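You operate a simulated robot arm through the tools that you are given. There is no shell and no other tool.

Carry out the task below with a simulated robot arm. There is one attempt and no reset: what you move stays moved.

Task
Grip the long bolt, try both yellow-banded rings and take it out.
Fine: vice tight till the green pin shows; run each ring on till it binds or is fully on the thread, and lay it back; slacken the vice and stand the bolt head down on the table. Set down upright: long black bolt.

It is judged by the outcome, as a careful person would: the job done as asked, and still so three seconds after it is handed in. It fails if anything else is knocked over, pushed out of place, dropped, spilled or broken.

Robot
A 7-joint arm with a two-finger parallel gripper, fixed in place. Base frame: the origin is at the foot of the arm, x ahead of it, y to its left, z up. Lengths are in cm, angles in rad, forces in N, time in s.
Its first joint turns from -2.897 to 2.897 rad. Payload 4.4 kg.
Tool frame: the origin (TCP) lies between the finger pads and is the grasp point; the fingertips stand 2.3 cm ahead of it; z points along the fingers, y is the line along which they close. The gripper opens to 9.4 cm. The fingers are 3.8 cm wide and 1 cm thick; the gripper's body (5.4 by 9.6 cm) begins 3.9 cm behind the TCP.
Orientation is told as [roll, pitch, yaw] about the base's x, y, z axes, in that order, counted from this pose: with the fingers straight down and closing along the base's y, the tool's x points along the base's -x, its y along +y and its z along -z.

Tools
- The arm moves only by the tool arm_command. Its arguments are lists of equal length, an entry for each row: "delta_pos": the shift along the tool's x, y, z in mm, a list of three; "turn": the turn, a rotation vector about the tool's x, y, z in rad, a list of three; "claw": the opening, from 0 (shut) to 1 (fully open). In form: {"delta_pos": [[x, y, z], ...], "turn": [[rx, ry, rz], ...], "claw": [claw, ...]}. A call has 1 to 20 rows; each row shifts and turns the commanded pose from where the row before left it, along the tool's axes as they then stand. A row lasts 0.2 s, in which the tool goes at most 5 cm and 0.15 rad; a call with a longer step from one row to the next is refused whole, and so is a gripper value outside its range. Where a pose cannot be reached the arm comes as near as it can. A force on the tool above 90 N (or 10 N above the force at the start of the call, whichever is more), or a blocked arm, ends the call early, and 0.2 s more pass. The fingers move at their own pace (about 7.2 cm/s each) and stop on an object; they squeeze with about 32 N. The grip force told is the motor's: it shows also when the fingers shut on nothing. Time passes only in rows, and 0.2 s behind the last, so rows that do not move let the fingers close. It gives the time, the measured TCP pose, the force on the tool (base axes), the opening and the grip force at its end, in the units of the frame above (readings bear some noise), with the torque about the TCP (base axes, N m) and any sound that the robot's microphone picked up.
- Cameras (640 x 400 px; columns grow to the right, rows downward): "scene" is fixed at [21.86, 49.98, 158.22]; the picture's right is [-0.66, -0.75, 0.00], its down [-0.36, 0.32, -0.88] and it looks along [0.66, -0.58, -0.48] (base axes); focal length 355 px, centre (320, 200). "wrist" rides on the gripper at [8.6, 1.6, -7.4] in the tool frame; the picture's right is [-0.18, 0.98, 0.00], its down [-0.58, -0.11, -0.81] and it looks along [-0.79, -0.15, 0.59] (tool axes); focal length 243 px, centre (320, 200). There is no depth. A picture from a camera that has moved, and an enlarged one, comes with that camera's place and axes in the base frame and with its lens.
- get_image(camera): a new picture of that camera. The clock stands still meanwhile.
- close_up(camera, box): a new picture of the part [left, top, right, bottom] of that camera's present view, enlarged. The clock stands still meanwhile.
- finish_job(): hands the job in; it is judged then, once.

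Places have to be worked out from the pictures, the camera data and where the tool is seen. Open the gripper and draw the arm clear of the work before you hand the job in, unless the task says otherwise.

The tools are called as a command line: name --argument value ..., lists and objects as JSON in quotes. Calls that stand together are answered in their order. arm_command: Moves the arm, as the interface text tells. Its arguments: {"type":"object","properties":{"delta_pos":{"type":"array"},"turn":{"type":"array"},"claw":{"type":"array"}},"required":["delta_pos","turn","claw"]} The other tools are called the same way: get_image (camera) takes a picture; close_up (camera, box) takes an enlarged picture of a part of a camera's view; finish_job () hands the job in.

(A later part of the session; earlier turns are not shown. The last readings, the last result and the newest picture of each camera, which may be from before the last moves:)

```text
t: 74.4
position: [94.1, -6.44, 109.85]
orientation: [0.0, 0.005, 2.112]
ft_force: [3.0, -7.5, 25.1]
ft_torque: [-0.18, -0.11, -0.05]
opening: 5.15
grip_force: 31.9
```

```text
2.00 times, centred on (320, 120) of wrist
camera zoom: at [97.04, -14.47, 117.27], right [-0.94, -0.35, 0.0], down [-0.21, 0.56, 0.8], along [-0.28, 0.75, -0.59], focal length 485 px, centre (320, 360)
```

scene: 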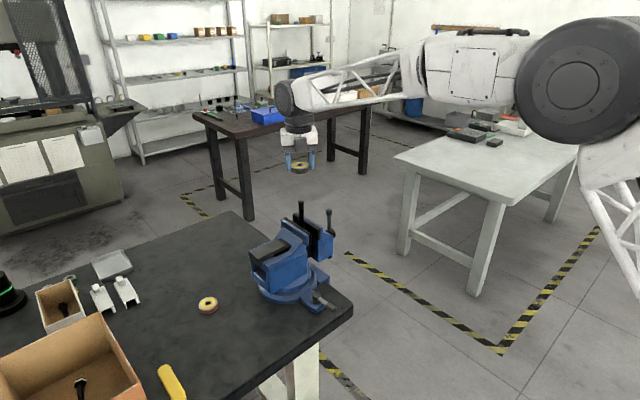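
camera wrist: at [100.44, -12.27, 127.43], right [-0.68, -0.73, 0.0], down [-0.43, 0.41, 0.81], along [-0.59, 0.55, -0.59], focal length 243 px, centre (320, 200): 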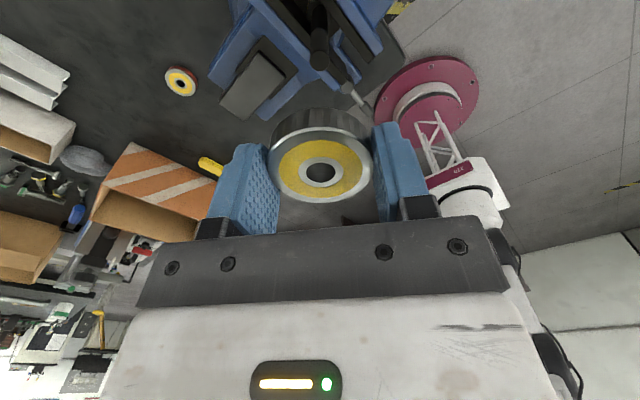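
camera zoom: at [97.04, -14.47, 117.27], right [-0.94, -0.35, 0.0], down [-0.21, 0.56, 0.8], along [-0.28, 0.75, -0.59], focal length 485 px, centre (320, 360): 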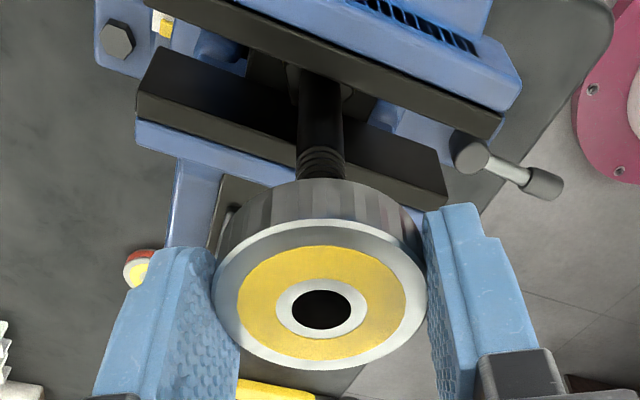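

The ring has dropped to the better seat (TCP about z 109.87, position (94.0, -6.23)). I turn clockwise with a gentle downward feed.

arm_command --delta_pos '[[0, 0, 0.1], [0, 0, 0.1], [0, 0, 0.1], [0, 0, 0.1], [0, 0, 0.1], [0, 0, 0]]' --turn '[[0, 0, 0.12], [0, 0, 0.12], [0, 0, 0.12], [0, 0, 0.12], [0, 0, 0.12], [0, 0, 0]]' --claw '[0, 0, 0, 0, 0, 0]'

close_up --camera "wrist" --box '[220, 20, 420, 220]'

close_up --camera "scene" --box '[270, 180, 330, 230]'

```text
t: 75.8
position: [94.01, -6.37, 109.64]
orientation: [0.0, 0.004, 1.51]
ft_force: [2.7, 3.2, 10.6]
ft_torque: [0.99, -0.37, -0.04]
opening: 5.17
grip_force: 32.6
```

```text
2.00 times, centred on (320, 120) of wrist
camera zoom: at [91.78, -14.78, 117.06], right [-0.97, 0.24, 0.0], down [0.14, 0.58, 0.8], along [0.2, 0.78, -0.59], focal length 485 px, centre (320, 360)
```

zoom: 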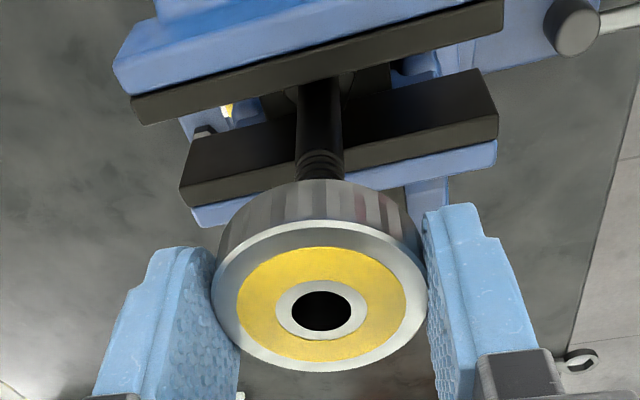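

```text
8.00 times, centred on (300, 205) of scene
camera zoom: at [21.86, 49.98, 158.22], right [-0.66, -0.75, 0.0], down [-0.36, 0.32, -0.88], along [0.66, -0.58, -0.48], focal length 2841 px, centre (480, 160)
```

zoom: 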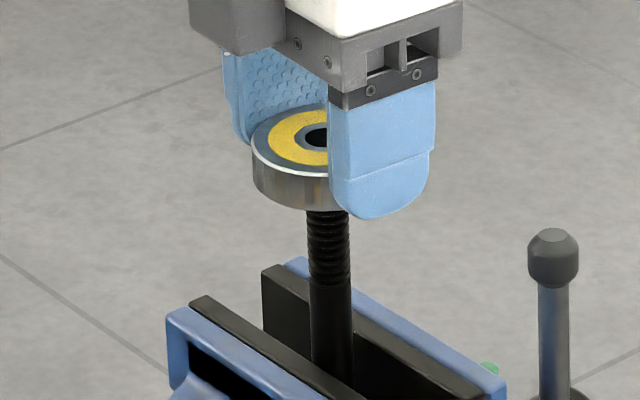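

The ring dropped another 2 mm and now carries a bending load, which suggests the thread has caught. I keep turning with a small feed.

arm_command --delta_pos '[[0, 0, 0.1], [0, 0, 0.1], [0, 0, 0.1], [0, 0, 0.1], [0, 0, 0.1], [0, 0, 0.1], [0, 0, 0]]' --turn '[[0, 0, 0.13], [0, 0, 0.13], [0, 0, 0.13], [0, 0, 0.13], [0, 0, 0.13], [0, 0, 0.13], [0, 0, 0]]' --claw '[0, 0, 0, 0, 0, 0, 0]'

close_up --camera "scene" --box '[270, 180, 330, 230]'

close_up --camera "wrist" --box '[220, 20, 420, 220]'

```text
t: 77.4
position: [93.95, -6.37, 109.5]
orientation: [-0.001, 0.003, 0.729]
ft_force: [-2.8, -3.8, -20.0]
ft_torque: [-0.27, 0.33, 0.06]
opening: 5.16
grip_force: 32.2
```

```text
8.00 times, centred on (300, 205) of scene
camera zoom: at [21.86, 49.98, 158.22], right [-0.66, -0.75, 0.0], down [-0.36, 0.32, -0.88], along [0.66, -0.58, -0.48], focal length 2841 px, centre (480, 160)
```

zoom: 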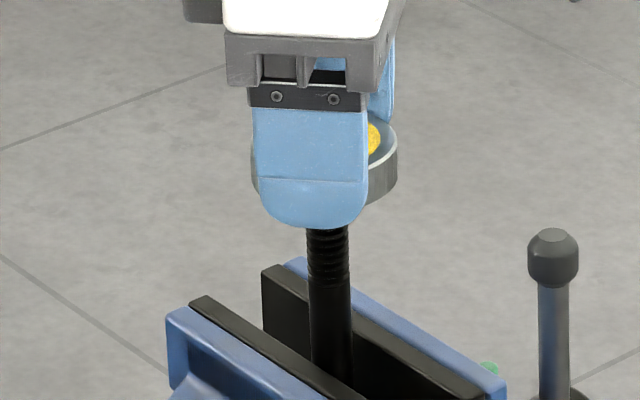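

```text
2.00 times, centred on (320, 120) of wrist
camera zoom: at [86.44, -10.79, 116.89], right [-0.52, 0.86, 0.0], down [0.51, 0.31, 0.8], along [0.69, 0.42, -0.59], focal length 485 px, centre (320, 360)
```

zoom: 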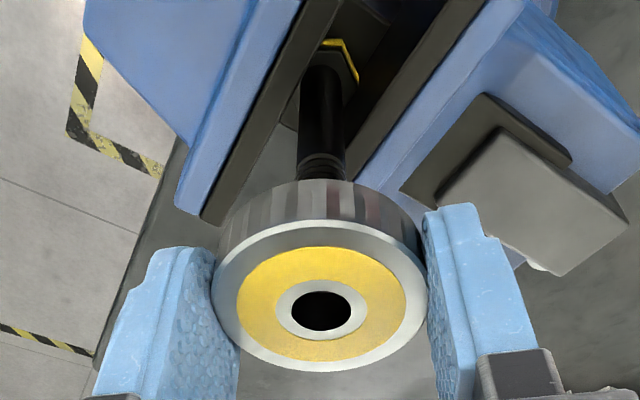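

Now the thread is pulling the tool down (force -20 N): the ring advances about 2.2 mm per radian, so the thread is coarse. I raise the feed to match and keep turning.

arm_command --delta_pos '[[0, 0, 0.7], [0, 0, 0.5], [0, 0, 0.3], [0, 0, 0.3], [0, 0, 0.3], [0, 0, 0.3], [0, 0, 0]]' --turn '[[0, 0, 0], [0, 0, 0.13], [0, 0, 0.13], [0, 0, 0.13], [0, 0, 0.13], [0, 0, 0.13], [0, 0, 0]]' --claw '[0, 0, 0, 0, 0, 0, 0]'

close_up --camera "wrist" --box '[220, 20, 420, 220]'

close_up --camera "scene" --box '[270, 180, 330, 230]'

```text
t: 79.0
position: [93.93, -6.38, 109.31]
orientation: [-0.002, 0.001, 0.078]
ft_force: [-5.7, -0.6, -19.5]
ft_torque: [0.05, 0.67, 0.05]
opening: 5.14
grip_force: 32.6
```

```text
2.00 times, centred on (320, 120) of wrist
camera zoom: at [85.23, -5.25, 116.75], right [0.11, 0.99, 0.0], down [0.59, -0.06, 0.81], along [0.8, -0.09, -0.59], focal length 485 px, centre (320, 360)
```

zoom: 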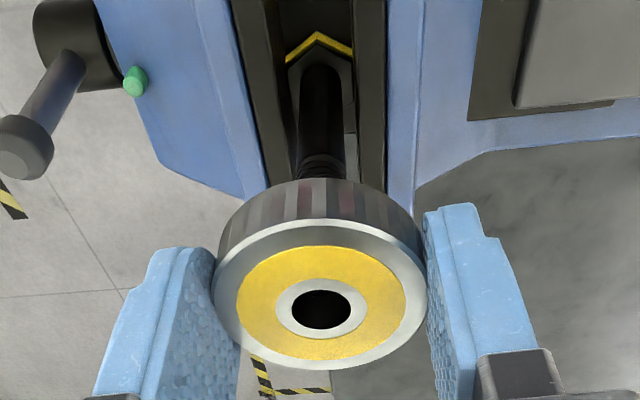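

```text
8.00 times, centred on (300, 205) of scene
camera zoom: at [21.86, 49.98, 158.22], right [-0.66, -0.75, 0.0], down [-0.36, 0.32, -0.88], along [0.66, -0.58, -0.48], focal length 2841 px, centre (480, 160)
```

zoom: 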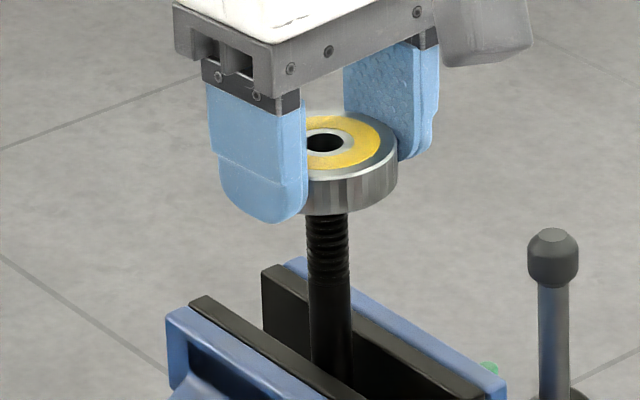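

The ring keeps advancing at about 2.15 mm per radian and is not slipping in the fingers. I continue with a little extra feed.

arm_command --delta_pos '[[0, 0, 1.0], [0, 0, 0.4], [0, 0, 0.4], [0, 0, 0.4], [0, 0, 0.4], [0, 0, 0.4], [0, 0, 0.4], [0, 0, 0.4], [0, 0, 0]]' --turn '[[0, 0, 0], [0, 0, 0.13], [0, 0, 0.13], [0, 0, 0.13], [0, 0, 0.13], [0, 0, 0.13], [0, 0, 0.13], [0, 0, 0.13], [0, 0, 0]]' --claw '[0, 0, 0, 0, 0, 0, 0, 0, 0]'

close_up --camera "wrist" --box '[220, 20, 420, 220]'

close_up --camera "scene" --box '[270, 180, 330, 230]'

```text
t: 81.0
position: [93.97, -6.35, 109.05]
orientation: [-0.002, -0.004, -0.831]
ft_force: [1.4, 4.7, 7.0]
ft_torque: [0.12, -0.09, 0.02]
opening: 5.13
grip_force: 32.9
```

```text
2.00 times, centred on (320, 120) of wrist
camera zoom: at [89.32, 1.28, 116.49], right [0.85, 0.53, 0.0], down [0.31, -0.5, 0.81], along [0.43, -0.69, -0.59], focal length 485 px, centre (320, 360)
```

zoom: 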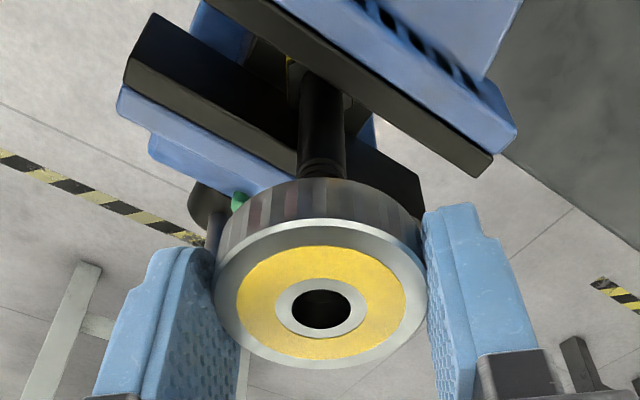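

```text
8.00 times, centred on (300, 205) of scene
camera zoom: at [21.86, 49.98, 158.22], right [-0.66, -0.75, 0.0], down [-0.36, 0.32, -0.88], along [0.66, -0.58, -0.48], focal length 2841 px, centre (480, 160)
```

zoom: 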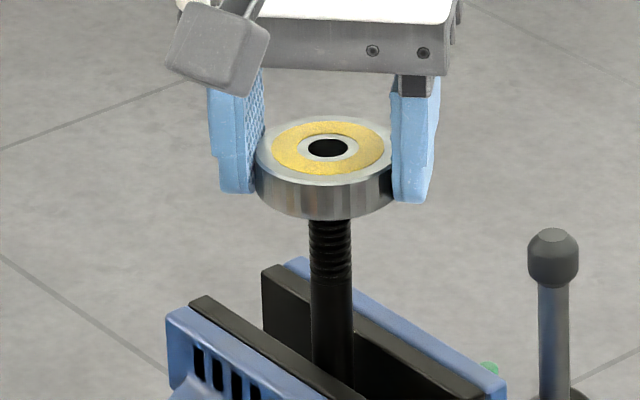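

I check the ring's height against the bolt with a stronger enlargement.

close_up --camera "scene" --box '[285, 185, 325, 215]'

```text
13.33 times, centred on (305, 200) of scene
camera zoom: at [21.86, 49.98, 158.22], right [-0.66, -0.75, 0.0], down [-0.36, 0.32, -0.88], along [0.66, -0.58, -0.48], focal length 4735 px, centre (520, 200)
```

zoom: 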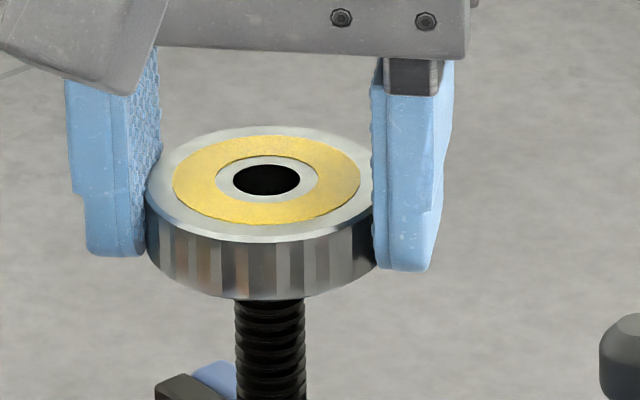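

The thread is clearly carrying the ring down. I continue the stroke toward the other wrist limit with matched feed.

arm_command --delta_pos '[[0, 0, 0.3], [0, 0, 0.3], [0, 0, 0.3], [0, 0, 0.3], [0, 0, 0.3], [0, 0, 0.3], [0, 0, 0.3], [0, 0, 0]]' --turn '[[0, 0, 0.13], [0, 0, 0.13], [0, 0, 0.13], [0, 0, 0.13], [0, 0, 0.13], [0, 0, 0.13], [0, 0, 0.13], [0, 0, 0]]' --claw '[0, 0, 0, 0, 0, 0, 0, 0]'

close_up --camera "scene" --box '[285, 185, 325, 215]'

close_up --camera "wrist" --box '[220, 20, 420, 220]'

```text
t: 82.8
position: [93.91, -6.27, 108.67]
orientation: [0.002, -0.002, -1.742]
ft_force: [3.0, 12.8, 16.6]
ft_torque: [0.56, -0.27, -0.07]
opening: 5.16
grip_force: 31.8
```

```text
13.33 times, centred on (305, 200) of scene
camera zoom: at [21.86, 49.98, 158.22], right [-0.66, -0.75, 0.0], down [-0.36, 0.32, -0.88], along [0.66, -0.58, -0.48], focal length 4735 px, centre (520, 200)
```

zoom: 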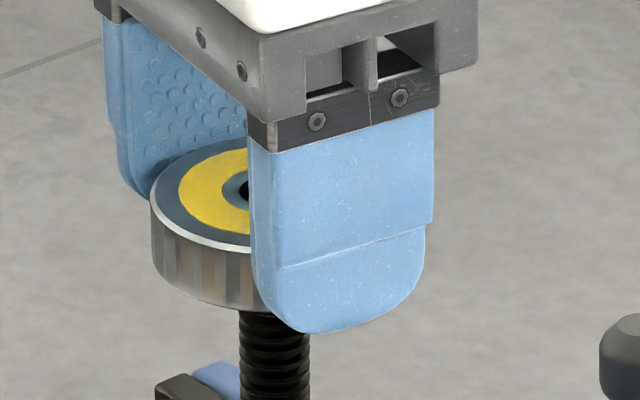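

```text
2.00 times, centred on (320, 120) of wrist
camera zoom: at [97.03, 1.98, 116.2], right [0.94, -0.35, 0.0], down [-0.21, -0.55, 0.81], along [-0.28, -0.76, -0.59], focal length 485 px, centre (320, 360)
```

zoom: 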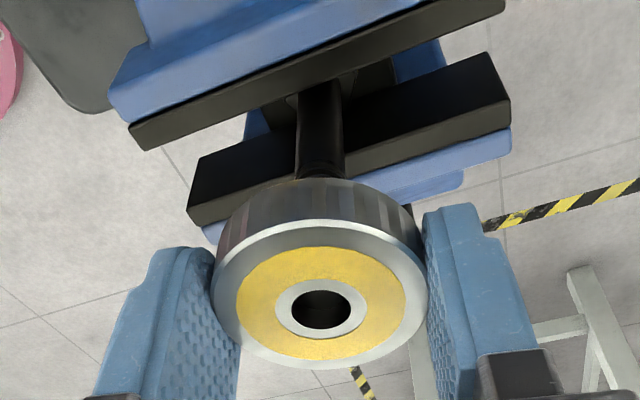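

The rate is steady. I finish this stroke to near yaw -2.65.

arm_command --delta_pos '[[0, 0, 0.2], [0, 0, 0.3], [0, 0, 0.3], [0, 0, 0.3], [0, 0, 0.3], [0, 0, 0.3], [0, 0, 0.3], [0, 0, 0]]' --turn '[[0, 0, 0.13], [0, 0, 0.13], [0, 0, 0.13], [0, 0, 0.13], [0, 0, 0.13], [0, 0, 0.13], [0, 0, 0.13], [0, 0, 0]]' --claw '[0, 0, 0, 0, 0, 0, 0, 0]'

close_up --camera "scene" --box '[285, 185, 325, 215]'

close_up --camera "wrist" --box '[220, 20, 420, 220]'

```text
t: 84.6
position: [93.98, -6.37, 108.51]
orientation: [0.005, -0.002, -2.651]
ft_force: [0.3, 7.5, 9.0]
ft_torque: [0.46, 0.17, -0.04]
opening: 5.19
grip_force: 32.0
```

```text
13.33 times, centred on (305, 200) of scene
camera zoom: at [21.86, 49.98, 158.22], right [-0.66, -0.75, 0.0], down [-0.36, 0.32, -0.88], along [0.66, -0.58, -0.48], focal length 4735 px, centre (520, 200)
```

zoom: 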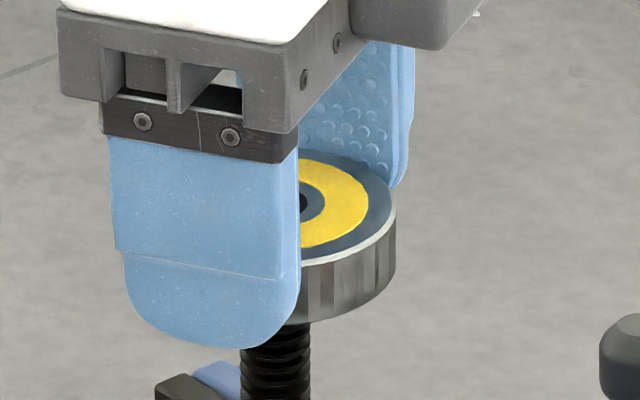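

```text
2.00 times, centred on (320, 120) of wrist
camera zoom: at [102.31, -3.61, 115.97], right [0.3, -0.95, 0.0], down [-0.56, -0.17, 0.81], along [-0.77, -0.24, -0.59], focal length 485 px, centre (320, 360)
```

zoom: 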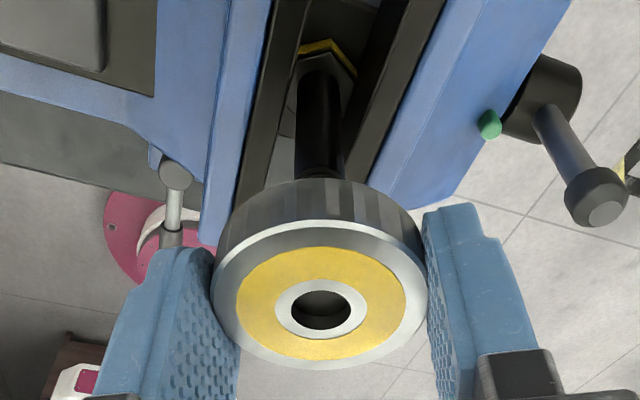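

The ring has gone down about 1.0–1.2 cm of its 1.4 cm thickness. I release it, check it stays put, and wind the wrist back for another stroke.

arm_command --delta_pos '[[0, 0, 0], [0, 0, 0], [0, 0, 0]]' --turn '[[0, 0, 0], [0, 0, 0], [0, 0, 0]]' --claw '[0.75, 0.75, 0.75]'

close_up --camera "wrist" --box '[220, 20, 420, 220]'

close_up --camera "scene" --box '[285, 185, 325, 215]'

```text
t: 85.4
position: [93.95, -6.4, 108.61]
orientation: [0.003, -0.001, -2.648]
ft_force: [-0.2, 0.5, 0.2]
ft_torque: [0.0, -0.01, -0.01]
opening: 7.03
grip_force: 0.1
```

```text
2.00 times, centred on (320, 120) of wrist
camera zoom: at [102.31, -3.62, 115.97], right [0.3, -0.95, 0.0], down [-0.56, -0.18, 0.81], along [-0.77, -0.24, -0.59], focal length 485 px, centre (320, 360)
```

zoom: 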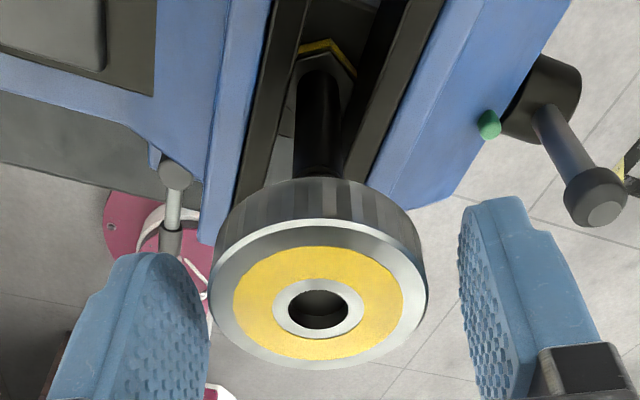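

```text
13.33 times, centred on (305, 200) of scene
camera zoom: at [21.86, 49.98, 158.22], right [-0.66, -0.75, 0.0], down [-0.36, 0.32, -0.88], along [0.66, -0.58, -0.48], focal length 4735 px, centre (520, 200)
```

zoom: 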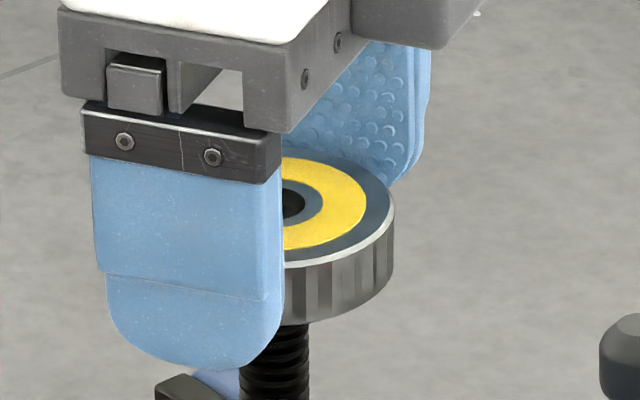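

The ring holds on the thread by itself, with its top still about 0.5 cm above the bolt end. I wind the wrist back with the fingers open around it.

arm_command --delta_pos '[[0, 0, 0], [0, 0, 0], [0, 0, 0], [0, 0, 0], [0, 0, 0], [0, 0, 0], [0, 0, 0], [0, 0, 0], [0, 0, 0], [0, 0, 0], [0, 0, 0], [0, 0, 0], [0, 0, 0], [0, 0, 0], [0, 0, 0], [0, 0, 0], [0, 0, 0], [0, 0, 0]]' --turn '[[0, 0, -0.147], [0, 0, -0.147], [0, 0, -0.147], [0, 0, -0.147], [0, 0, -0.147], [0, 0, -0.147], [0, 0, -0.147], [0, 0, -0.147], [0, 0, -0.147], [0, 0, -0.147], [0, 0, -0.147], [0, 0, -0.147], [0, 0, -0.147], [0, 0, -0.147], [0, 0, -0.147], [0, 0, -0.147], [0, 0, -0.147], [0, 0, 0]]' --claw '[0.75, 0.75, 0.75, 0.75, 0.75, 0.75, 0.75, 0.75, 0.75, 0.75, 0.75, 0.75, 0.75, 0.75, 0.75, 0.75, 0.75, 0.75]'

close_up --camera "wrist" --box '[220, 20, 420, 220]'

```text
t: 89.2
position: [94.04, -6.33, 108.51]
orientation: [-0.003, -0.001, -0.15]
ft_force: [-0.1, -0.5, 0.4]
ft_torque: [0.0, -0.04, -0.01]
opening: 7.07
grip_force: 0.1
```

```text
2.00 times, centred on (320, 120) of wrist
camera zoom: at [85.64, -3.35, 115.97], right [0.33, 0.94, 0.0], down [0.56, -0.19, 0.81], along [0.76, -0.27, -0.59], focal length 485 px, centre (320, 360)
```

zoom: 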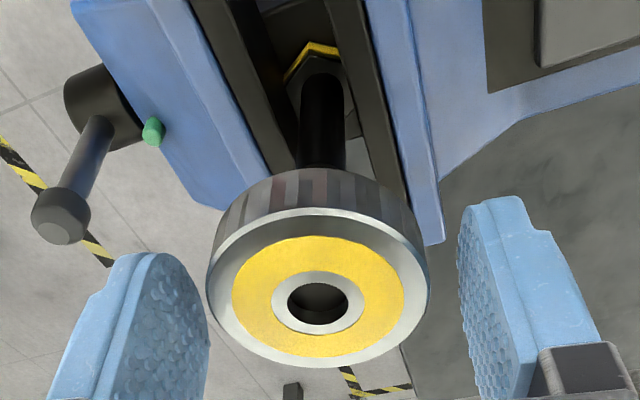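

The ring is still centred between the fingers. I wind back further.

arm_command --delta_pos '[[0, 0, 0], [0, 0, 0], [0, 0, 0], [0, 0, 0], [0, 0, 0], [0, 0, 0], [0, 0, 0], [0, 0, 0], [0, 0, 0], [0, 0, 0], [0, 0, 0], [0, 0, 0], [0, 0, 0], [0, 0, 0], [0, 0, 0], [0, 0, 0], [0, 0, 0], [0, 0, 0], [0, 0, 0], [0, 0, 0]]' --turn '[[0, 0, -0.147], [0, 0, -0.147], [0, 0, -0.147], [0, 0, -0.147], [0, 0, -0.147], [0, 0, -0.147], [0, 0, -0.147], [0, 0, -0.147], [0, 0, -0.147], [0, 0, -0.147], [0, 0, -0.147], [0, 0, -0.147], [0, 0, -0.147], [0, 0, -0.147], [0, 0, -0.147], [0, 0, -0.147], [0, 0, -0.147], [0, 0, -0.147], [0, 0, 0], [0, 0, 0]]' --claw '[0.75, 0.75, 0.75, 0.75, 0.75, 0.75, 0.75, 0.75, 0.75, 0.75, 0.75, 0.75, 0.75, 0.75, 0.75, 0.75, 0.75, 0.75, 0.75, 0.75]'

close_up --camera "wrist" --box '[220, 20, 420, 220]'

close_up --camera "scene" --box '[285, 185, 325, 215]'

```text
t: 93.4
position: [94.07, -6.26, 108.44]
orientation: [0.003, 0.001, 2.493]
ft_force: [0.2, 0.2, 0.6]
ft_torque: [0.01, 0.01, 0.03]
opening: 7.03
grip_force: 0.0
```

```text
2.00 times, centred on (320, 120) of wrist
camera zoom: at [99.94, -12.71, 116.02], right [-0.74, -0.67, 0.0], down [-0.4, 0.44, 0.8], along [-0.54, 0.59, -0.59], focal length 485 px, centre (320, 360)
```

zoom: 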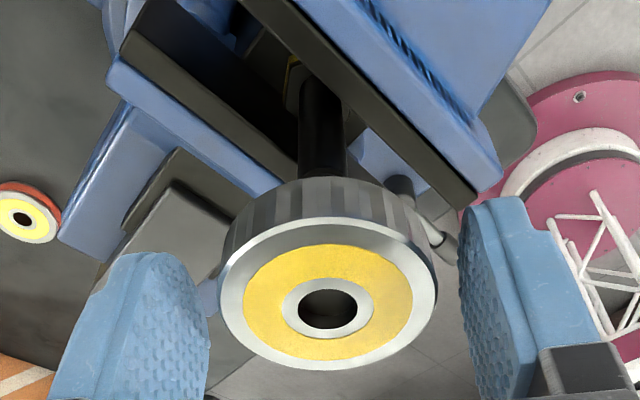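

```text
13.33 times, centred on (305, 200) of scene
camera zoom: at [21.86, 49.98, 158.22], right [-0.66, -0.75, 0.0], down [-0.36, 0.32, -0.88], along [0.66, -0.58, -0.48], focal length 4735 px, centre (520, 200)
```

zoom: 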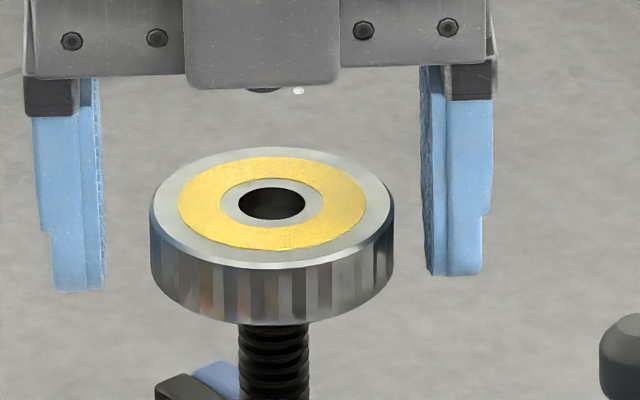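

The ring's top is at about z 108.3 and the bolt end at 107.8. I centre the gripper on the ring by 1.2 mm, close, and begin the second stroke.

arm_command --delta_pos '[[-0.4, 1.2, 0], [0, 0, 0], [0, 0, 0], [0, 0, 0], [0, 0, 0]]' --turn '[[0, 0, 0], [0, 0, 0], [0, 0, 0], [0, 0, 0], [0, 0, 0]]' --claw '[0.75, 0.5, 0, 0, 0]'

arm_command --delta_pos '[[0, 0, 0.2], [0, 0, 0.26], [0, 0, 0.26], [0, 0, 0.26], [0, 0, 0.26], [0, 0, 0.26], [0, 0, 0.26], [0, 0, 0.26], [0, 0, 0.26], [0, 0, 0]]' --turn '[[0, 0, 0.13], [0, 0, 0.13], [0, 0, 0.13], [0, 0, 0.13], [0, 0, 0.13], [0, 0, 0.13], [0, 0, 0.13], [0, 0, 0.13], [0, 0, 0.13], [0, 0, 0]]' --claw '[0, 0, 0, 0, 0, 0, 0, 0, 0, 0]'

close_up --camera "scene" --box '[285, 185, 325, 215]'

close_up --camera "wrist" --box '[220, 20, 420, 220]'

```text
t: 94.6
position: [93.92, -6.26, 108.61]
orientation: [0.002, 0.003, 2.493]
ft_force: [1.0, 1.5, 2.4]
ft_torque: [0.07, -0.11, -0.02]
opening: 5.24
grip_force: 32.3
```

```text
t: 96.8
position: [93.82, -6.45, 108.28]
orientation: [-0.001, 0.004, 1.322]
ft_force: [1.1, 6.4, -2.2]
ft_torque: [0.61, -0.18, 0.01]
opening: 5.24
grip_force: 32.1
```

```text
13.33 times, centred on (305, 200) of scene
camera zoom: at [21.86, 49.98, 158.22], right [-0.66, -0.75, 0.0], down [-0.36, 0.32, -0.88], along [0.66, -0.58, -0.48], focal length 4735 px, centre (520, 200)
```

zoom: 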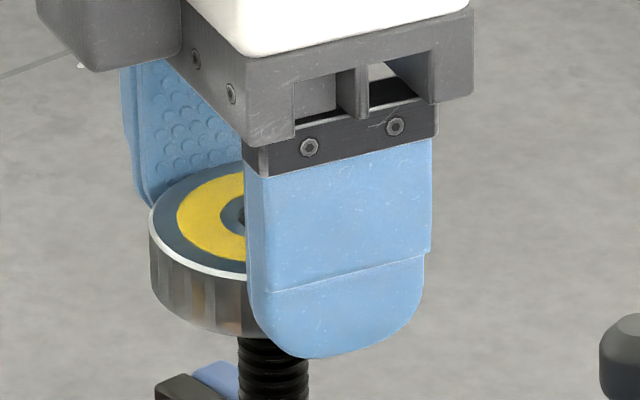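

```text
2.00 times, centred on (320, 120) of wrist
camera zoom: at [90.11, -14.3, 115.75], right [-0.91, 0.42, 0.0], down [0.25, 0.54, 0.8], along [0.34, 0.73, -0.59], focal length 485 px, centre (320, 360)
```

zoom: 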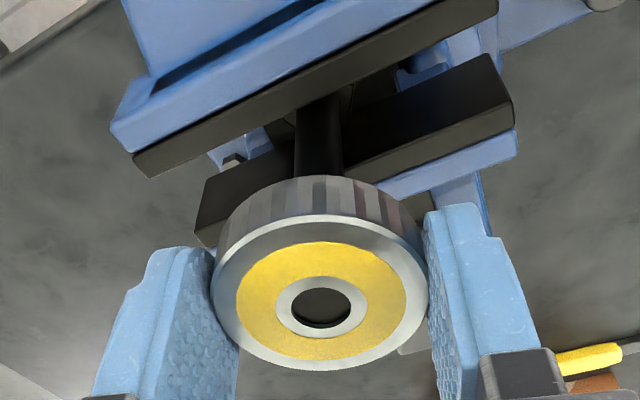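

The bolt end is rising in the ring's bore. I continue the stroke.

arm_command --delta_pos '[[0, 0, 0.26], [0, 0, 0.26], [0, 0, 0.26], [0, 0, 0.26], [0, 0, 0.26], [0, 0, 0.26], [0, 0, 0.26], [0, 0, 0.26], [0, 0, 0.26], [0, 0, 0.26], [0, 0, 0.26], [0, 0, 0.26], [0, 0, 0]]' --turn '[[0, 0, 0.13], [0, 0, 0.13], [0, 0, 0.13], [0, 0, 0.13], [0, 0, 0.13], [0, 0, 0.13], [0, 0, 0.13], [0, 0, 0.13], [0, 0, 0.13], [0, 0, 0.13], [0, 0, 0.13], [0, 0, 0.13], [0, 0, 0]]' --claw '[0, 0, 0, 0, 0, 0, 0, 0, 0, 0, 0, 0, 0]'

close_up --camera "scene" --box '[285, 185, 325, 215]'

close_up --camera "wrist" --box '[220, 20, 420, 220]'

```text
t: 99.6
position: [93.89, -6.38, 107.94]
orientation: [-0.004, 0.001, -0.239]
ft_force: [-0.2, 9.7, -4.2]
ft_torque: [0.63, 0.12, 0.03]
opening: 5.2
grip_force: 32.4
```

```text
13.33 times, centred on (305, 200) of scene
camera zoom: at [21.86, 49.98, 158.22], right [-0.66, -0.75, 0.0], down [-0.36, 0.32, -0.88], along [0.66, -0.58, -0.48], focal length 4735 px, centre (520, 200)
```

zoom: 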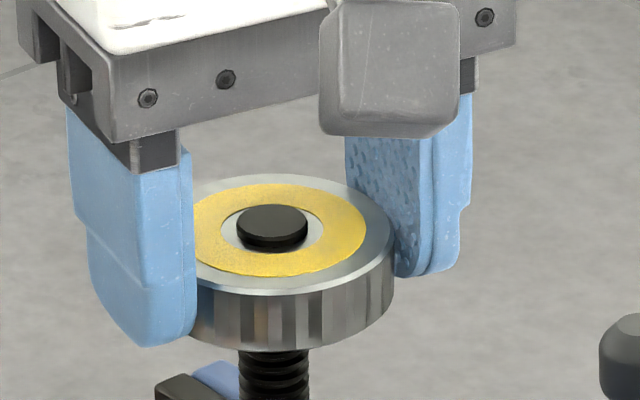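

```text
2.00 times, centred on (320, 120) of wrist
camera zoom: at [85.81, -2.65, 115.35], right [0.41, 0.91, 0.0], down [0.54, -0.24, 0.81], along [0.73, -0.33, -0.59], focal length 485 px, centre (320, 360)
```

zoom: 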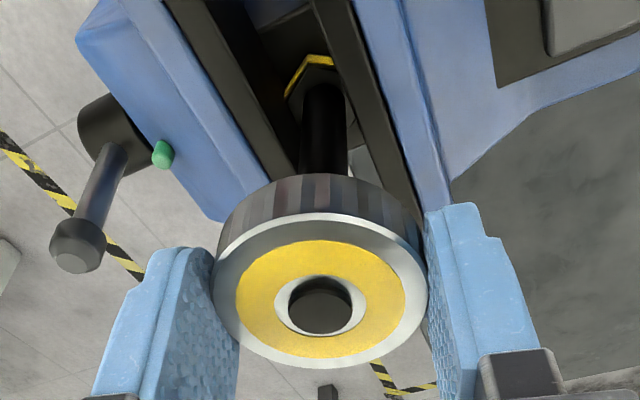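

The bolt end now stands proud of the ring's top face, so this ring runs fully on and passes. I carry the stroke on a little for margin, which also leaves the wrist placed for unscrewing.

arm_command --delta_pos '[[0, 0, 0.26], [0, 0, 0.26], [0, 0, 0.26], [0, 0, 0.26], [0, 0, 0.26], [0, 0, 0.26], [0, 0, 0.26], [0, 0, 0.26], [0, 0, 0.26], [0, 0, 0.26], [0, 0, 0.26], [0, 0, 0.26], [0, 0, 0.26], [0, 0, 0.26], [0, 0, 0.26], [0, 0, 0.26], [0, 0, 0.26], [0, 0, 0.26], [0, 0, 0]]' --turn '[[0, 0, 0.13], [0, 0, 0.13], [0, 0, 0.13], [0, 0, 0.13], [0, 0, 0.13], [0, 0, 0.13], [0, 0, 0.13], [0, 0, 0.13], [0, 0, 0.13], [0, 0, 0.13], [0, 0, 0.13], [0, 0, 0.13], [0, 0, 0.13], [0, 0, 0.13], [0, 0, 0.13], [0, 0, 0.13], [0, 0, 0.13], [0, 0, 0.13], [0, 0, 0]]' --claw '[0, 0, 0, 0, 0, 0, 0, 0, 0, 0, 0, 0, 0, 0, 0, 0, 0, 0, 0]'

close_up --camera "scene" --box '[280, 190, 340, 240]'

close_up --camera "wrist" --box '[220, 20, 420, 220]'

```text
t: 103.6
position: [93.87, -6.48, 107.46]
orientation: [0.002, -0.001, -2.581]
ft_force: [-2.1, 7.6, 0.7]
ft_torque: [0.66, 0.17, -0.01]
opening: 5.15
grip_force: 31.8
```

```text
8.00 times, centred on (310, 215) of scene
camera zoom: at [21.86, 49.98, 158.22], right [-0.66, -0.75, 0.0], down [-0.36, 0.32, -0.88], along [0.66, -0.58, -0.48], focal length 2841 px, centre (400, 80)
```

zoom: 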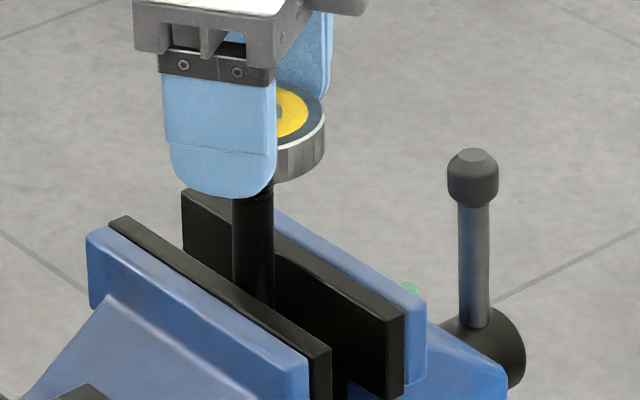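

```text
2.00 times, centred on (320, 120) of wrist
camera zoom: at [102.02, -3.02, 114.82], right [0.37, -0.93, 0.0], down [-0.55, -0.22, 0.81], along [-0.75, -0.3, -0.59], focal length 485 px, centre (320, 360)
```

zoom: 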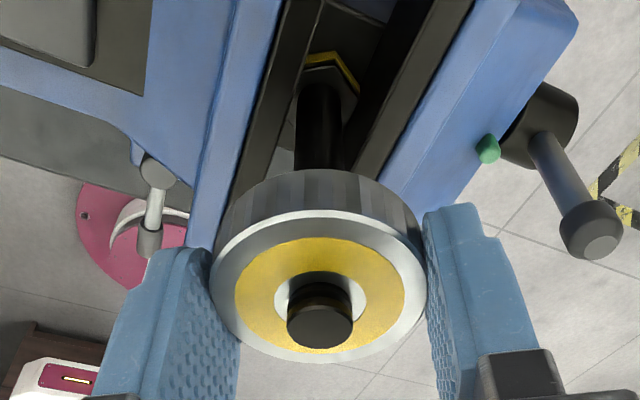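

The first ring is fully on the thread. Now I unscrew it: turning anticlockwise with matching lift.

arm_command --delta_pos '[[0, 0, -0.28], [0, 0, -0.28], [0, 0, -0.28], [0, 0, -0.28], [0, 0, -0.28], [0, 0, -0.28], [0, 0, -0.28], [0, 0, -0.28], [0, 0, -0.28], [0, 0, -0.28], [0, 0, -0.28], [0, 0, -0.28], [0, 0, -0.28], [0, 0, -0.28], [0, 0, -0.28], [0, 0, -0.28], [0, 0, -0.28], [0, 0, -0.28], [0, 0, -0.28], [0, 0, 0]]' --turn '[[0, 0, -0.13], [0, 0, -0.13], [0, 0, -0.13], [0, 0, -0.13], [0, 0, -0.13], [0, 0, -0.13], [0, 0, -0.13], [0, 0, -0.13], [0, 0, -0.13], [0, 0, -0.13], [0, 0, -0.13], [0, 0, -0.13], [0, 0, -0.13], [0, 0, -0.13], [0, 0, -0.13], [0, 0, -0.13], [0, 0, -0.13], [0, 0, -0.13], [0, 0, -0.13], [0, 0, 0]]' --claw '[0, 0, 0, 0, 0, 0, 0, 0, 0, 0, 0, 0, 0, 0, 0, 0, 0, 0, 0, 0]'

close_up --camera "scene" --box '[280, 190, 340, 240]'

```text
t: 107.8
position: [93.87, -6.37, 108.03]
orientation: [-0.005, 0.0, -0.106]
ft_force: [6.5, 13.1, 14.1]
ft_torque: [0.71, -0.67, -0.02]
opening: 5.2
grip_force: 32.1
```

```text
8.00 times, centred on (310, 215) of scene
camera zoom: at [21.86, 49.98, 158.22], right [-0.66, -0.75, 0.0], down [-0.36, 0.32, -0.88], along [0.66, -0.58, -0.48], focal length 2841 px, centre (400, 80)
```

zoom: 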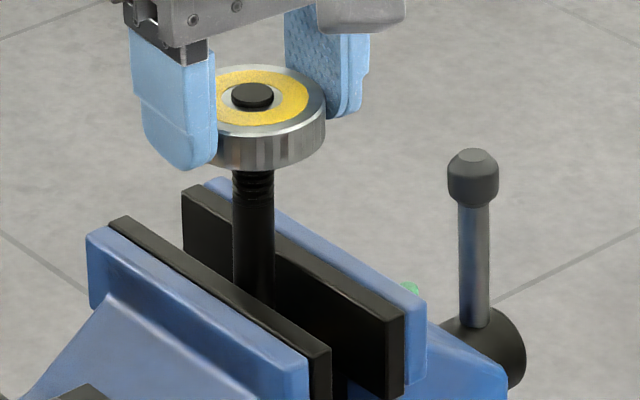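

Unscrewing works. I relieve the small sideways load and continue.

arm_command --delta_pos '[[-0.4, 0.8, -0.5], [0, 0, -0.28], [0, 0, -0.28], [0, 0, -0.28], [0, 0, -0.28], [0, 0, -0.28], [0, 0, -0.28], [0, 0, -0.28], [0, 0, -0.28], [0, 0, -0.28], [0, 0, -0.28], [0, 0, -0.28], [0, 0, -0.28], [0, 0, -0.28], [0, 0, -0.28], [0, 0, -0.28], [0, 0, -0.28], [0, 0, -0.28], [0, 0, -0.28], [0, 0, 0]]' --turn '[[0, 0, 0], [0, 0, -0.14], [0, 0, -0.14], [0, 0, -0.14], [0, 0, -0.14], [0, 0, -0.14], [0, 0, -0.14], [0, 0, -0.14], [0, 0, -0.14], [0, 0, -0.14], [0, 0, -0.14], [0, 0, -0.14], [0, 0, -0.14], [0, 0, -0.14], [0, 0, -0.14], [0, 0, -0.14], [0, 0, -0.14], [0, 0, -0.14], [0, 0, -0.14], [0, 0, 0]]' --claw '[0, 0, 0, 0, 0, 0, 0, 0, 0, 0, 0, 0, 0, 0, 0, 0, 0, 0, 0, 0]'

close_up --camera "scene" --box '[280, 190, 340, 240]'

close_up --camera "wrist" --box '[220, 20, 420, 220]'

```text
t: 112.0
position: [94.01, -6.29, 108.63]
orientation: [0.004, 0.003, 2.415]
ft_force: [3.5, -2.0, -0.7]
ft_torque: [-0.32, -0.35, 0.03]
opening: 5.18
grip_force: 31.7
```

```text
8.00 times, centred on (310, 215) of scene
camera zoom: at [21.86, 49.98, 158.22], right [-0.66, -0.75, 0.0], down [-0.36, 0.32, -0.88], along [0.66, -0.58, -0.48], focal length 2841 px, centre (400, 80)
```

zoom: 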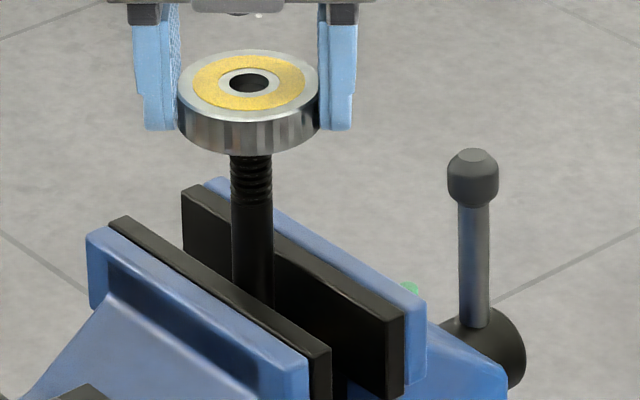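

```text
2.00 times, centred on (320, 120) of wrist
camera zoom: at [99.29, -13.18, 116.04], right [-0.79, -0.61, 0.0], down [-0.36, 0.47, 0.81], along [-0.49, 0.64, -0.59], focal length 485 px, centre (320, 360)
```

zoom: 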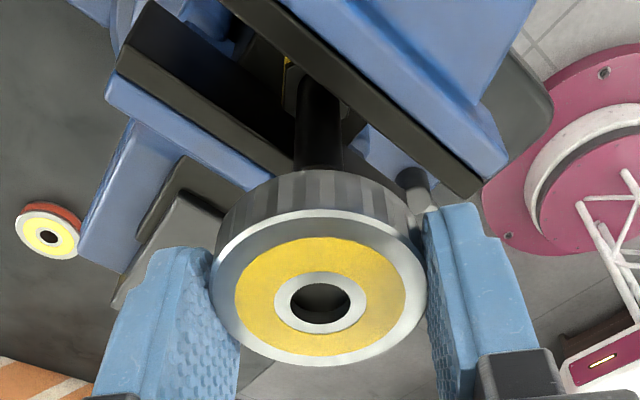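

About 0.9 cm is still engaged. I release, wind the wrist the other way around the ring, and take another unscrewing stroke.

arm_command --delta_pos '[[0, 0, 0], [0, 0, 0], [0, 0, 0], [0, 0, 0], [0, 0, 0], [0, 0, 0], [0, 0, 0], [0, 0, 0], [0, 0, 0], [0, 0, 0], [0, 0, 0], [0, 0, 0], [0, 0, 0], [0, 0, 0], [0, 0, 0], [0, 0, 0], [0, 0, 0], [0, 0, 0], [0, 0, 0]]' --turn '[[0, 0, 0], [0, 0, 0], [0, 0, 0.147], [0, 0, 0.147], [0, 0, 0.147], [0, 0, 0.147], [0, 0, 0.147], [0, 0, 0.147], [0, 0, 0.147], [0, 0, 0.147], [0, 0, 0.147], [0, 0, 0.147], [0, 0, 0.147], [0, 0, 0.147], [0, 0, 0.147], [0, 0, 0.147], [0, 0, 0.147], [0, 0, 0.147], [0, 0, 0]]' --claw '[0.75, 0.75, 0.75, 0.75, 0.75, 0.75, 0.75, 0.75, 0.75, 0.75, 0.75, 0.75, 0.75, 0.75, 0.75, 0.75, 0.75, 0.75, 0.75]'

arm_command --delta_pos '[[0, 0, 0], [0, 0, 0], [0, 0, 0], [0, 0, 0], [0, 0, 0], [0, 0, 0], [0, 0, 0], [0, 0, 0], [0, 0, 0], [0, 0, 0], [0, 0, 0], [0, 0, 0], [0, 0, 0], [0, 0, 0], [0, 0, 0], [0, 0, 0], [0, 0, 0], [0, 0, 0], [0, 0, 0]]' --turn '[[0, 0, 0.147], [0, 0, 0.147], [0, 0, 0.147], [0, 0, 0.147], [0, 0, 0.147], [0, 0, 0.147], [0, 0, 0.147], [0, 0, 0.147], [0, 0, 0.147], [0, 0, 0.147], [0, 0, 0.147], [0, 0, 0.147], [0, 0, 0.147], [0, 0, 0.147], [0, 0, 0.147], [0, 0, 0.147], [0, 0, 0.147], [0, 0, 0.147], [0, 0, 0]]' --claw '[0.75, 0.75, 0.75, 0.75, 0.75, 0.75, 0.75, 0.75, 0.75, 0.75, 0.75, 0.75, 0.75, 0.75, 0.75, 0.75, 0.75, 0.75, 0.75]'

close_up --camera "wrist" --box '[220, 20, 420, 220]'

close_up --camera "scene" --box '[280, 190, 340, 240]'

```text
t: 116.0
position: [93.89, -6.39, 108.54]
orientation: [-0.002, 0.0, 0.059]
ft_force: [0.2, 1.1, 0.2]
ft_torque: [0.02, 0.01, 0.02]
opening: 7.02
grip_force: 0.0
```

```text
t: 120.0
position: [94.05, -6.39, 108.39]
orientation: [0.005, -0.003, -2.586]
ft_force: [-0.1, -0.1, -0.1]
ft_torque: [0.0, 0.01, 0.01]
opening: 7.05
grip_force: 0.0
```

```text
2.00 times, centred on (320, 120) of wrist
camera zoom: at [102.17, -3.07, 115.97], right [0.36, -0.93, 0.0], down [-0.55, -0.21, 0.81], along [-0.75, -0.29, -0.59], focal length 485 px, centre (320, 360)
```

zoom: 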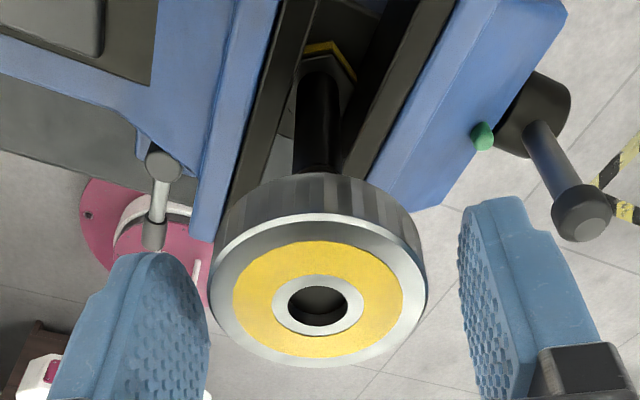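

```text
8.00 times, centred on (310, 215) of scene
camera zoom: at [21.86, 49.98, 158.22], right [-0.66, -0.75, 0.0], down [-0.36, 0.32, -0.88], along [0.66, -0.58, -0.48], focal length 2841 px, centre (400, 80)
```

zoom: 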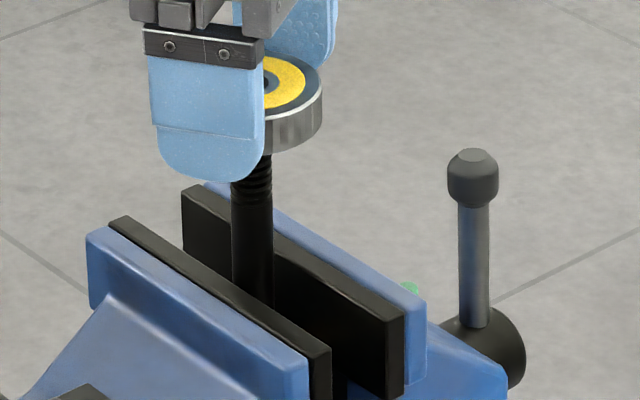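

The ring is well centred. I grip it and take the last unscrewing stroke.

arm_command --delta_pos '[[0, -0.4, 0], [0, 0, 0], [0, 0, 0], [0, 0, 0], [0, 0, -0.28], [0, 0, -0.28], [0, 0, -0.28], [0, 0, -0.28], [0, 0, -0.28], [0, 0, -0.28], [0, 0, -0.28], [0, 0, -0.28], [0, 0, -0.28], [0, 0, -0.28], [0, 0, -0.28], [0, 0, -0.28], [0, 0, -0.28], [0, 0, -0.28], [0, 0, -0.28], [0, 0, 0]]' --turn '[[0, 0, 0], [0, 0, 0], [0, 0, 0], [0, 0, 0], [0, 0, -0.14], [0, 0, -0.14], [0, 0, -0.14], [0, 0, -0.14], [0, 0, -0.14], [0, 0, -0.14], [0, 0, -0.14], [0, 0, -0.14], [0, 0, -0.14], [0, 0, -0.14], [0, 0, -0.14], [0, 0, -0.14], [0, 0, -0.14], [0, 0, -0.14], [0, 0, -0.14], [0, 0, 0]]' --claw '[0.5, 0, 0, 0, 0, 0, 0, 0, 0, 0, 0, 0, 0, 0, 0, 0, 0, 0, 0, 0]'

close_up --camera "scene" --box '[280, 190, 340, 240]'

```text
t: 124.2
position: [93.9, -6.22, 109.09]
orientation: [-0.001, -0.003, -0.483]
ft_force: [5.9, 2.1, 7.3]
ft_torque: [0.01, -0.64, 0.0]
opening: 5.3
grip_force: 31.8
```

```text
8.00 times, centred on (310, 215) of scene
camera zoom: at [21.86, 49.98, 158.22], right [-0.66, -0.75, 0.0], down [-0.36, 0.32, -0.88], along [0.66, -0.58, -0.48], focal length 2841 px, centre (400, 80)
```

zoom: 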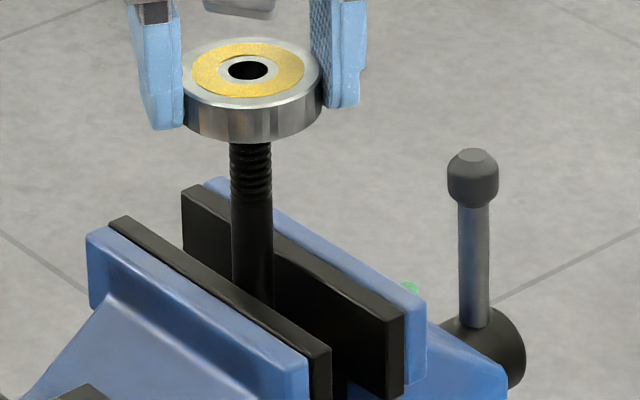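

I continue the stroke until the ring comes free.

arm_command --delta_pos '[[0, 0, -0.28], [0, 0, -0.28], [0, 0, -0.28], [0, 0, -0.28], [0, 0, -0.28], [0, 0, -0.28], [0, 0, -0.28], [0, 0, -0.28], [0, 0, -0.28], [0, 0, -0.28], [0, 0, -0.28], [0, 0, -0.28], [0, 0, -0.28], [0, 0, -0.28], [0, 0, -0.28], [0, 0, -0.28], [0, 0, -0.28], [0, 0, -0.28], [0, 0, -0.28], [0, 0, 0]]' --turn '[[0, 0, -0.14], [0, 0, -0.14], [0, 0, -0.14], [0, 0, -0.14], [0, 0, -0.14], [0, 0, -0.14], [0, 0, -0.14], [0, 0, -0.14], [0, 0, -0.14], [0, 0, -0.14], [0, 0, -0.14], [0, 0, -0.14], [0, 0, -0.14], [0, 0, -0.14], [0, 0, -0.14], [0, 0, -0.14], [0, 0, -0.14], [0, 0, -0.14], [0, 0, -0.14], [0, 0, 0]]' --claw '[0, 0, 0, 0, 0, 0, 0, 0, 0, 0, 0, 0, 0, 0, 0, 0, 0, 0, 0, 0]'

close_up --camera "scene" --box '[280, 190, 340, 240]'

close_up --camera "wrist" --box '[220, 20, 420, 220]'

```text
t: 128.4
position: [93.96, -6.17, 109.83]
orientation: [0.003, 0.002, 2.177]
ft_force: [5.8, -1.4, 28.8]
ft_torque: [-0.1, -0.57, -0.06]
opening: 5.32
grip_force: 32.1
```

```text
8.00 times, centred on (310, 215) of scene
camera zoom: at [21.86, 49.98, 158.22], right [-0.66, -0.75, 0.0], down [-0.36, 0.32, -0.88], along [0.66, -0.58, -0.48], focal length 2841 px, centre (400, 80)
```

zoom: 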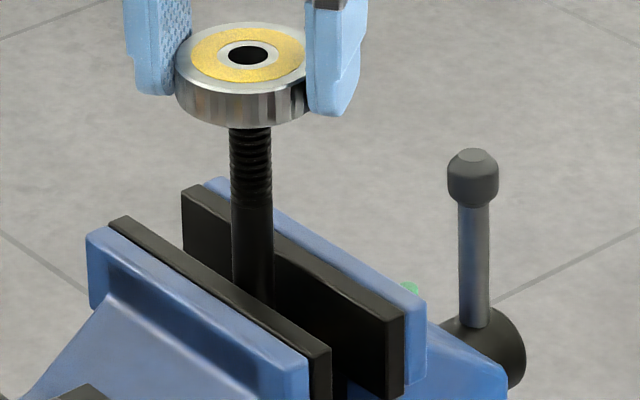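

```text
2.00 times, centred on (320, 120) of wrist
camera zoom: at [97.46, -14.21, 117.12], right [-0.91, -0.41, 0.0], down [-0.24, 0.54, 0.8], along [-0.33, 0.73, -0.59], focal length 485 px, centre (320, 360)
```

zoom: 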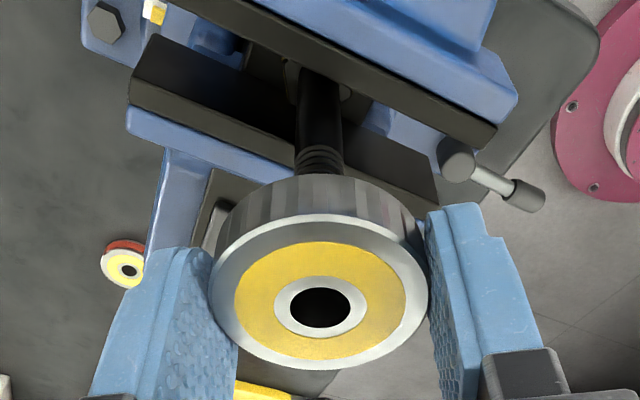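

The ring is nearly off. I turn the last bit with more lift and then test by lifting gently.

arm_command --delta_pos '[[0, 0, -0.6], [0, 0, -0.5], [0, 0, -0.5], [0, 0, -0.5], [0, 0, 0]]' --turn '[[0, 0, -0.11], [0, 0, -0.11], [0, 0, -0.11], [0, 0, -0.11], [0, 0, 0]]' --claw '[0, 0, 0, 0, 0]'

arm_command --delta_pos '[[0, 0, -1], [0, 0, -1], [0, 0, -1], [0, 0, 0]]' --turn '[[0, 0, 0], [0, 0, 0], [0, 0, 0], [0, 0, 0]]' --claw '[0, 0, 0, 0]'

close_up --camera "scene" --box '[280, 190, 340, 240]'

```text
t: 129.6
position: [93.9, -6.26, 109.64]
orientation: [0.003, -0.001, 2.616]
ft_force: [1.7, -1.4, 10.0]
ft_torque: [0.23, 0.0, -0.05]
opening: 5.3
grip_force: 32.0
```

```text
t: 130.6
position: [93.95, -6.32, 109.95]
orientation: [0.003, 0.002, 2.615]
ft_force: [-0.6, 0.4, -1.7]
ft_torque: [0.01, 0.0, -0.01]
opening: 5.31
grip_force: 32.3
```

```text
8.00 times, centred on (310, 215) of scene
camera zoom: at [21.86, 49.98, 158.22], right [-0.66, -0.75, 0.0], down [-0.36, 0.32, -0.88], along [0.66, -0.58, -0.48], focal length 2841 px, centre (400, 80)
```

zoom: 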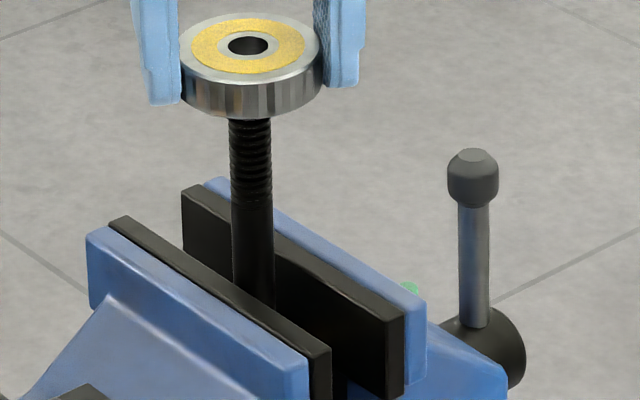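

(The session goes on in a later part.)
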